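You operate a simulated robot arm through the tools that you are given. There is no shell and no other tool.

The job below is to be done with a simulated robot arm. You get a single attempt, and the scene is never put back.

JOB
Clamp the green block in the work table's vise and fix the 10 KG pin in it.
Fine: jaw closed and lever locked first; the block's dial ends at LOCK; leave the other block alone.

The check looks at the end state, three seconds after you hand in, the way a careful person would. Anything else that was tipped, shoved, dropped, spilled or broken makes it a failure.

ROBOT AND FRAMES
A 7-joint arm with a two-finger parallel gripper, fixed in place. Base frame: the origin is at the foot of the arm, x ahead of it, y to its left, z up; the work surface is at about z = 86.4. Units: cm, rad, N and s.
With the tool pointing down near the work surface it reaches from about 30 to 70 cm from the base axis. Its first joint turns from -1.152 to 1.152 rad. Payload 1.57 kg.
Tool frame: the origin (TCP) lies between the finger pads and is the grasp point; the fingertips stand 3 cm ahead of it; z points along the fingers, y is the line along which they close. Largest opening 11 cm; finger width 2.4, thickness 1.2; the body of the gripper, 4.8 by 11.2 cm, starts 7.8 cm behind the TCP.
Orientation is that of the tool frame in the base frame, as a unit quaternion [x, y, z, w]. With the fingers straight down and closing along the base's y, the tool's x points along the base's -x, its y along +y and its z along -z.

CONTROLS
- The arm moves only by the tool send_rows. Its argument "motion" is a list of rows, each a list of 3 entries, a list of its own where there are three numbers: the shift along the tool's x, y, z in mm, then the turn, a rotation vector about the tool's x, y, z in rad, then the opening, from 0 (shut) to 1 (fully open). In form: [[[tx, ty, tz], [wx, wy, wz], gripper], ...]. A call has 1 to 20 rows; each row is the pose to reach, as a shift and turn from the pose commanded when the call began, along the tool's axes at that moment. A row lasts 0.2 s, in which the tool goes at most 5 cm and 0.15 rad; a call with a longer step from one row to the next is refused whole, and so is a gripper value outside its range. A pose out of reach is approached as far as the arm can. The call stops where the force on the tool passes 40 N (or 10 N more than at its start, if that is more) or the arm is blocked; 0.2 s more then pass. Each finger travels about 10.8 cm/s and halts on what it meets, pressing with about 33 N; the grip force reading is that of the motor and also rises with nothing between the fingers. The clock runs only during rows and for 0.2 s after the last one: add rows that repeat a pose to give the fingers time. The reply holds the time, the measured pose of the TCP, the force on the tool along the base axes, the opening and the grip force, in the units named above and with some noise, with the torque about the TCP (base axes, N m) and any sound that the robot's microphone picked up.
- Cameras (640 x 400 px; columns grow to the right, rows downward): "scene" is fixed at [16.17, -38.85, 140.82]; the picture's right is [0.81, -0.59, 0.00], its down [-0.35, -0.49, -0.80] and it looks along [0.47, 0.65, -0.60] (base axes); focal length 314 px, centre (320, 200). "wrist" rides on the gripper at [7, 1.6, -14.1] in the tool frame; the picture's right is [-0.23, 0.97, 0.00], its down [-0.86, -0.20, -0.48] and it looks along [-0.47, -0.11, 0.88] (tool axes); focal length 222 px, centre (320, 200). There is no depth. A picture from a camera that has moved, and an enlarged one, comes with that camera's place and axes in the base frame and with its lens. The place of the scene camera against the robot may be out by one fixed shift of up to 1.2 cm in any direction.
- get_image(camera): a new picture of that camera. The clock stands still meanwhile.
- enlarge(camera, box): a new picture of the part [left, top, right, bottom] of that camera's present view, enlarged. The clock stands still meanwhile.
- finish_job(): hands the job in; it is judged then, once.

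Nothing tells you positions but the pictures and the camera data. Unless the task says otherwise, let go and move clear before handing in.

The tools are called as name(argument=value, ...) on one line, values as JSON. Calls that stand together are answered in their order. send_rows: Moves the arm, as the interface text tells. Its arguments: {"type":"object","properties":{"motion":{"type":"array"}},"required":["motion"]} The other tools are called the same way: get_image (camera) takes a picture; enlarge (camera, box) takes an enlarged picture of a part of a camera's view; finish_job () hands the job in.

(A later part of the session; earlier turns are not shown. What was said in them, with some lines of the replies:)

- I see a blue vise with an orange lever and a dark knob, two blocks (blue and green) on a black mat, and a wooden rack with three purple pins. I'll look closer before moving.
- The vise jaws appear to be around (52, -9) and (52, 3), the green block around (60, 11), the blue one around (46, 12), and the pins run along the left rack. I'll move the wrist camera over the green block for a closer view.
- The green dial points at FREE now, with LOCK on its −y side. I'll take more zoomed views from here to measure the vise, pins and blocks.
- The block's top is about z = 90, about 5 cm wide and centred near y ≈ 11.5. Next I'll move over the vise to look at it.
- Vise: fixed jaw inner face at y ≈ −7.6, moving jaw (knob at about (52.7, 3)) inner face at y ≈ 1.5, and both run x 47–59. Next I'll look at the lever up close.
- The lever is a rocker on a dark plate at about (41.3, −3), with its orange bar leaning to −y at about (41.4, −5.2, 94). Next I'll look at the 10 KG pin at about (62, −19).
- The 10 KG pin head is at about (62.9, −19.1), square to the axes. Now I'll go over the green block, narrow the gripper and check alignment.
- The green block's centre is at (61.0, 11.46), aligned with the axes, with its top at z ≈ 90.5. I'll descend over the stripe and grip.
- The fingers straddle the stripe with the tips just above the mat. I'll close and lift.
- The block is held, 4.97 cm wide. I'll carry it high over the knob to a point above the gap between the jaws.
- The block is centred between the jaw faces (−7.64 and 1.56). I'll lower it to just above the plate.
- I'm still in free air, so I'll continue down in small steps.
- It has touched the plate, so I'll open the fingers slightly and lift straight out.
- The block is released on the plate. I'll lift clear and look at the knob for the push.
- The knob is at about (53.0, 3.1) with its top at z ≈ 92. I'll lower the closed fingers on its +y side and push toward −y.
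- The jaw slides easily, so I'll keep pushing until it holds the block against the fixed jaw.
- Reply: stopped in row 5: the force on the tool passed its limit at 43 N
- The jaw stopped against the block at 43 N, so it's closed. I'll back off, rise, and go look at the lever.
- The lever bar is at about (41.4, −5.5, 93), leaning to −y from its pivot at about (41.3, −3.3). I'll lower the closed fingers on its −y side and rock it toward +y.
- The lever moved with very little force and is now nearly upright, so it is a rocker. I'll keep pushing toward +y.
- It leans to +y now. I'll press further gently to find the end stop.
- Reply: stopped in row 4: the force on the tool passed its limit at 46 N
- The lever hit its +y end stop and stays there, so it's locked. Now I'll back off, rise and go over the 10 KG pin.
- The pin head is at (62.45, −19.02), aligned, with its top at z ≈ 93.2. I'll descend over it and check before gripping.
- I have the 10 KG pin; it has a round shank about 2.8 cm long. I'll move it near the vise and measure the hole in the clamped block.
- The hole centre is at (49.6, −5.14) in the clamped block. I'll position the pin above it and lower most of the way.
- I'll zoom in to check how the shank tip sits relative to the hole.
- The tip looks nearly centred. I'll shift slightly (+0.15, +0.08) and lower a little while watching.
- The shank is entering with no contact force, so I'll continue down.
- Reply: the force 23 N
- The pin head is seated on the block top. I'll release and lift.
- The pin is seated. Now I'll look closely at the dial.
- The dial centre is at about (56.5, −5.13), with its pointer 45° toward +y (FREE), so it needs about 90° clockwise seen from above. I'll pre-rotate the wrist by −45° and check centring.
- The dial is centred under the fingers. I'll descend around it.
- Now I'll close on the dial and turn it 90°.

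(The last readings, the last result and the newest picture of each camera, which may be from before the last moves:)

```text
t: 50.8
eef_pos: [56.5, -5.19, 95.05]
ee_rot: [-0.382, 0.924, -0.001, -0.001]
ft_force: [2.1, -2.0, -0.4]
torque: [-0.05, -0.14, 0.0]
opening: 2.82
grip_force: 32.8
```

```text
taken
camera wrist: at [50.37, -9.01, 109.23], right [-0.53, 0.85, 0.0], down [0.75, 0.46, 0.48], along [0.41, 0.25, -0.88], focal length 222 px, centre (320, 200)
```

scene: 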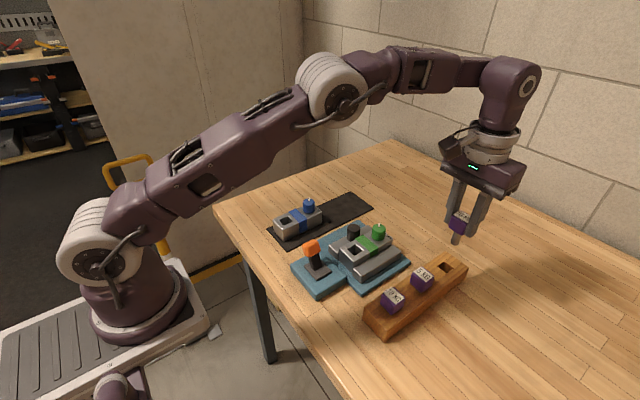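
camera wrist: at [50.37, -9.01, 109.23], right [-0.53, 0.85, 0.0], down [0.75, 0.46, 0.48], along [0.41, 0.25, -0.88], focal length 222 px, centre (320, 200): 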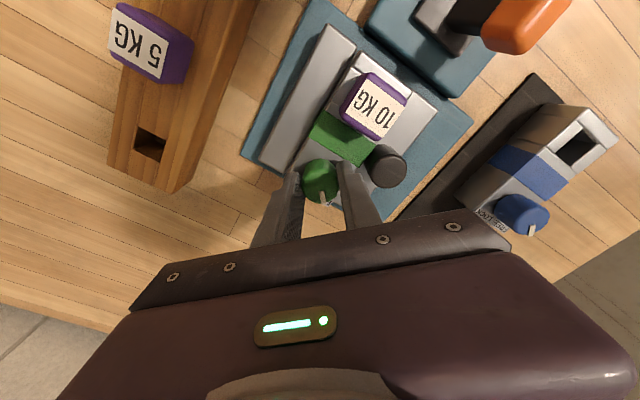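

The dial is gripped at 2.82 cm. I'll turn it +90° about the tool axis (clockwise from above).

send_rows(motion=[[[0, 0, 0], [0, 0, 0.13], 0], [[0, 0, 0], [0, 0, 0.26], 0], [[0, 0, 0], [0, 0, 0.39], 0], [[0, 0, 0], [0, 0, 0.52], 0], [[0, 0, 0], [0, 0, 0.65], 0], [[0, 0, 0], [0, 0, 0.78], 0], [[0, 0, 0], [0, 0, 0.91], 0], [[0, 0, 0], [0, 0, 1.04], 0], [[0, 0, 0], [0, 0, 1.17], 0], [[0, 0, 0], [0, 0, 1.3], 0], [[0, 0, 0], [0, 0, 1.43], 0], [[0, 0, 0], [0, 0, 1.56], 0], [[0, 0, 0], [0, 0, 1.571], 0], [[0, 0, 0], [0, 0, 1.571], 0]])

get_image(camera="wrist")

enlarge(camera="wrist", box=[270, 110, 370, 220])

enlarge(camera="scene", box=[330, 190, 430, 270])

```text
t: 53.8
eef_pos: [56.49, -5.07, 95.18]
ee_rot: [0.383, 0.924, -0.001, -0.001]
ft_force: [-4.4, 19.5, -0.8]
torque: [0.9, 0.41, 0.01]
opening: 2.82
grip_force: 33.3
```

```text
taken
camera wrist: at [52.73, 0.98, 109.25], right [0.85, 0.53, 0.0], down [0.46, -0.75, 0.48], along [0.25, -0.41, -0.88], focal length 222 px, centre (320, 200)
```

wrist: 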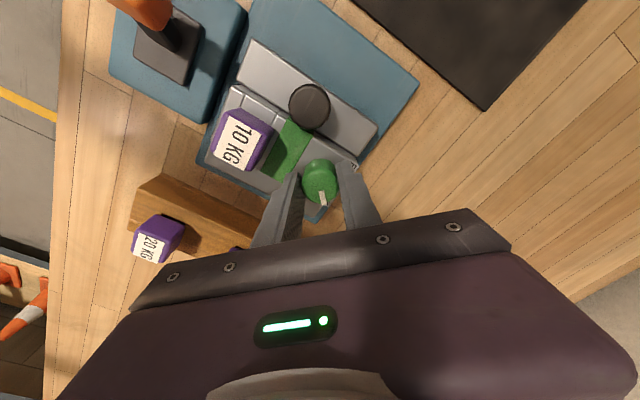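

```text
3.64 times, centred on (320, 165) of wrist
camera zoom: at [52.73, 0.98, 109.25], right [0.85, 0.53, 0.0], down [0.46, -0.75, 0.48], along [0.25, -0.41, -0.88], focal length 808 px, centre (320, 327)
```

zoom: 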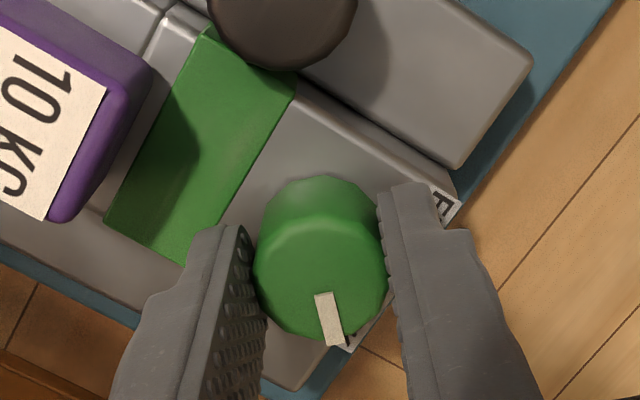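

```text
5.00 times, centred on (380, 230) of scene
camera zoom: at [16.16, -38.8, 140.84], right [0.81, -0.59, 0.0], down [-0.35, -0.49, -0.8], along [0.47, 0.65, -0.6], focal length 1571 px, centre (20, 50)
```

zoom: 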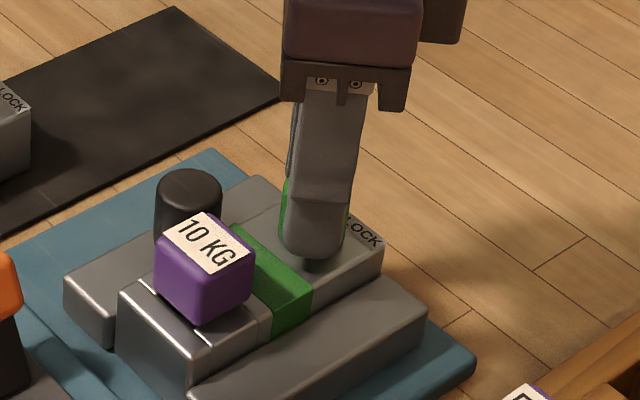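

The dial turned with the gripper. I'll release, rise and check the pointer.

send_rows(motion=[[[0, 0, 0], [0, 0, 0], 0.35], [[0, 0, 0], [0, 0, 0], 0.45], [[0, 0, -20], [0, 0, 0], 0.45], [[0, 0, -50], [0, 0, 0], 0.45], [[0, 0, -80], [0, 0, -0.14], 0.45], [[0, 0, -80], [0, 0, -0.28], 0.45], [[0, 0, -80], [0, 0, -0.42], 0.45], [[0, 0, -80], [0, 0, -0.56], 0.45], [[0, 0, -80], [0, 0, -0.7], 0.6], [[0, 0, -80], [0, 0, -0.785], 0.7], [[0, 0, -80], [0, 0, -0.785], 0.7]])

get_image(camera="wrist")

enlarge(camera="wrist", box=[280, 120, 360, 200])

enlarge(camera="scene", box=[330, 190, 430, 270])

```text
t: 56.1
eef_pos: [56.42, -5.23, 103.29]
ee_rot: [0.0, 1.0, 0.001, 0.0]
ft_force: [0.5, -0.4, -0.1]
torque: [-0.05, 0.01, 0.0]
opening: 7.7
grip_force: 0.0
```

```text
taken
camera wrist: at [49.52, -3.59, 117.31], right [0.23, 0.97, 0.0], down [0.86, -0.2, 0.48], along [0.47, -0.11, -0.88], focal length 222 px, centre (320, 200)
```

wrist: 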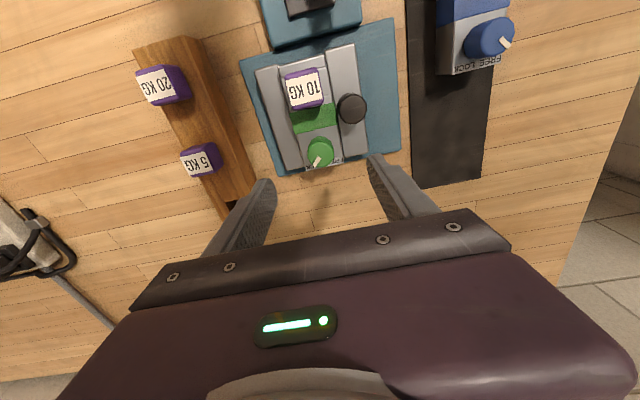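

```text
5.00 times, centred on (320, 160) of wrist
camera zoom: at [49.52, -3.59, 117.31], right [0.23, 0.97, 0.0], down [0.86, -0.2, 0.48], along [0.47, -0.11, -0.88], focal length 1111 px, centre (320, 400)
```

zoom: 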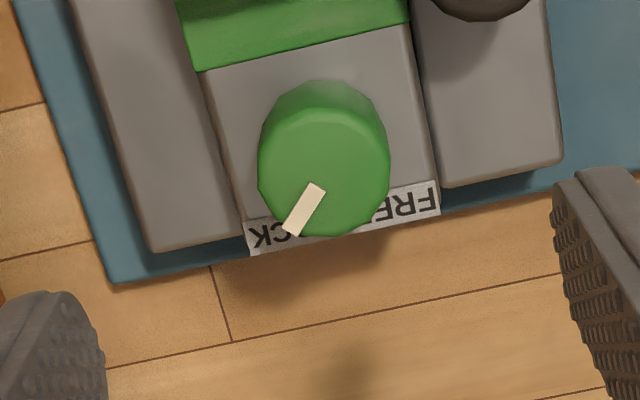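

```text
5.00 times, centred on (380, 230) of scene
camera zoom: at [16.17, -38.85, 140.82], right [0.81, -0.59, 0.0], down [-0.35, -0.49, -0.8], along [0.47, 0.65, -0.6], focal length 1571 px, centre (20, 50)
```

zoom: 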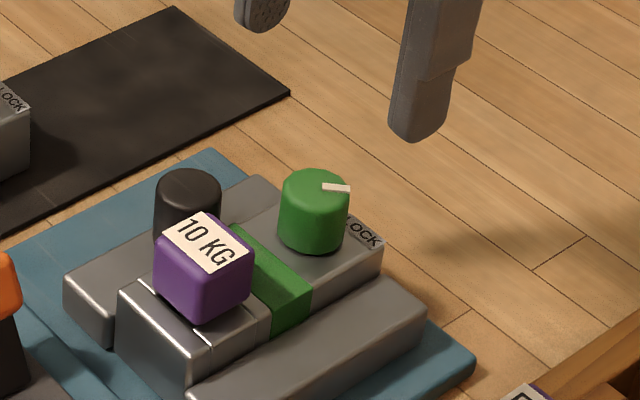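

The pointer is now at about −44° on LOCK, mirroring its +44° start at FREE. I'll move the arm clear and check everything.

send_rows(motion=[[[0, 0, -45], [0, 0, 0], 0.7], [[20, 0, -90], [0, 0, 0], 0.7], [[50, 20, -130], [0, 0, 0], 0.7], [[90, 40, -150], [0, 0, 0], 0.7], [[110, 50, -160], [0, 0, 0], 0.7], [[110, 50, -160], [0, 0, 0], 0.7]])

get_image(camera="scene")

enlarge(camera="scene", box=[280, 190, 420, 300])

enlarge(camera="wrist", box=[160, 20, 480, 220])

```text
refused: row 3 steps farther than a row can; nothing moved
```

```text
taken
```

scene: 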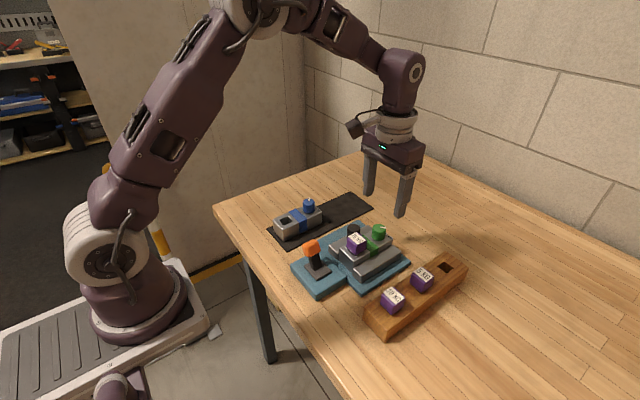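

```text
3.64 times, centred on (350, 245) of scene
camera zoom: at [16.17, -38.85, 140.82], right [0.81, -0.59, 0.0], down [-0.35, -0.49, -0.8], along [0.47, 0.65, -0.6], focal length 1143 px, centre (211, 36)
```

zoom: 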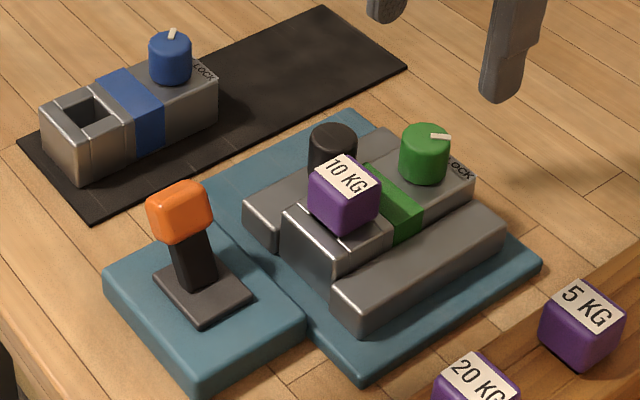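

```text
2.00 times, centred on (320, 120) of wrist
camera zoom: at [49.52, -3.59, 117.31], right [0.23, 0.97, 0.0], down [0.86, -0.2, 0.48], along [0.47, -0.11, -0.88], focal length 444 px, centre (320, 360)
```

zoom: 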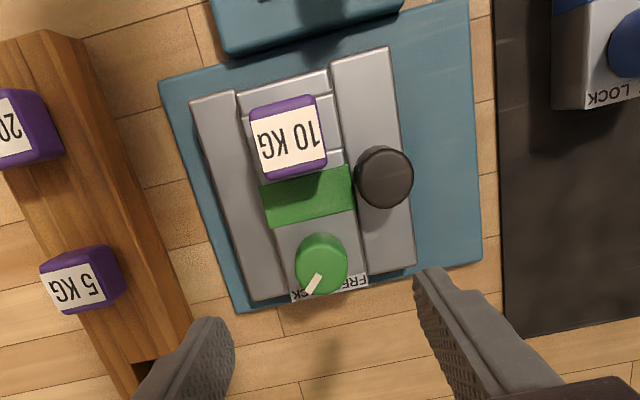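

Everything looks right. I'll just rise clear in smaller steps.

send_rows(motion=[[[0, 0, -40], [0, 0, 0], 0.7], [[0, 0, -80], [0, 0, 0], 0.7], [[20, 10, -115], [0, 0, 0], 0.7], [[50, 25, -140], [0, 0, 0], 0.7], [[80, 40, -160], [0, 0, 0], 0.7], [[80, 40, -160], [0, 0, 0], 0.7]])

enlarge(camera="wrist", box=[160, 20, 480, 220])

get_image(camera="scene")

```text
t: 57.5
eef_pos: [48.42, -1.22, 119.11]
ee_rot: [0.001, 1.0, 0.0, -0.002]
ft_force: [0.1, -0.3, -0.4]
torque: [0.0, 0.01, 0.0]
opening: 7.69
grip_force: 0.0
```

```text
2.00 times, centred on (320, 120) of wrist
camera zoom: at [41.55, 0.38, 133.24], right [0.23, 0.97, 0.0], down [0.86, -0.2, 0.48], along [0.47, -0.11, -0.88], focal length 444 px, centre (320, 360)
```

zoom: 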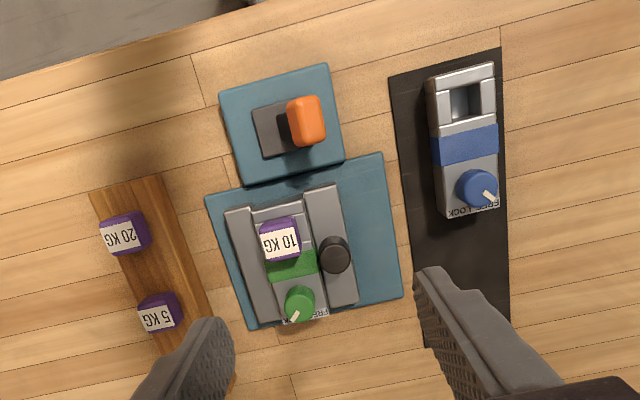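

```text
taken
```

scene: 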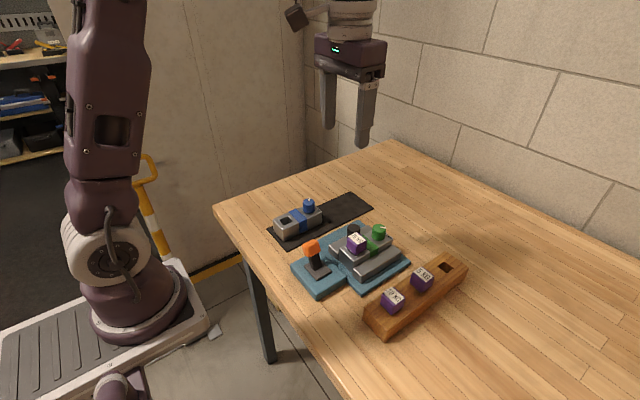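

The green block is clamped and the lever is thrown. The 10 KG pin is seated, the dial points to LOCK, and nothing else was moved. I'm handing in.

finish_job()

```text
The job is handed in.
```

The green block is clamped in the vise and the 10 KG pin is fixed in it. I have handed the job in but have not seen the check's result.

- **Vise:** I pushed the moving jaw until it pressed the block against the fixed jaw. I then pushed the lever over to its end stop, both before inserting the pin. The vise has no lock label, so I took that far position as locked.
- **Pin:** the 10 KG pin went into the hole without catching, and its head sits on the block top.
- **Dial:** I turned it about 90°, from FREE to LOCK. The pointer ended at about 44° on the LOCK side, mirroring where it started. I felt no end stop there, so that position rests on the pictures alone.
- **Everything else:** the blue block and the other two pins look undisturbed in the last pictures. The arm is clear above the table with the gripper empty.
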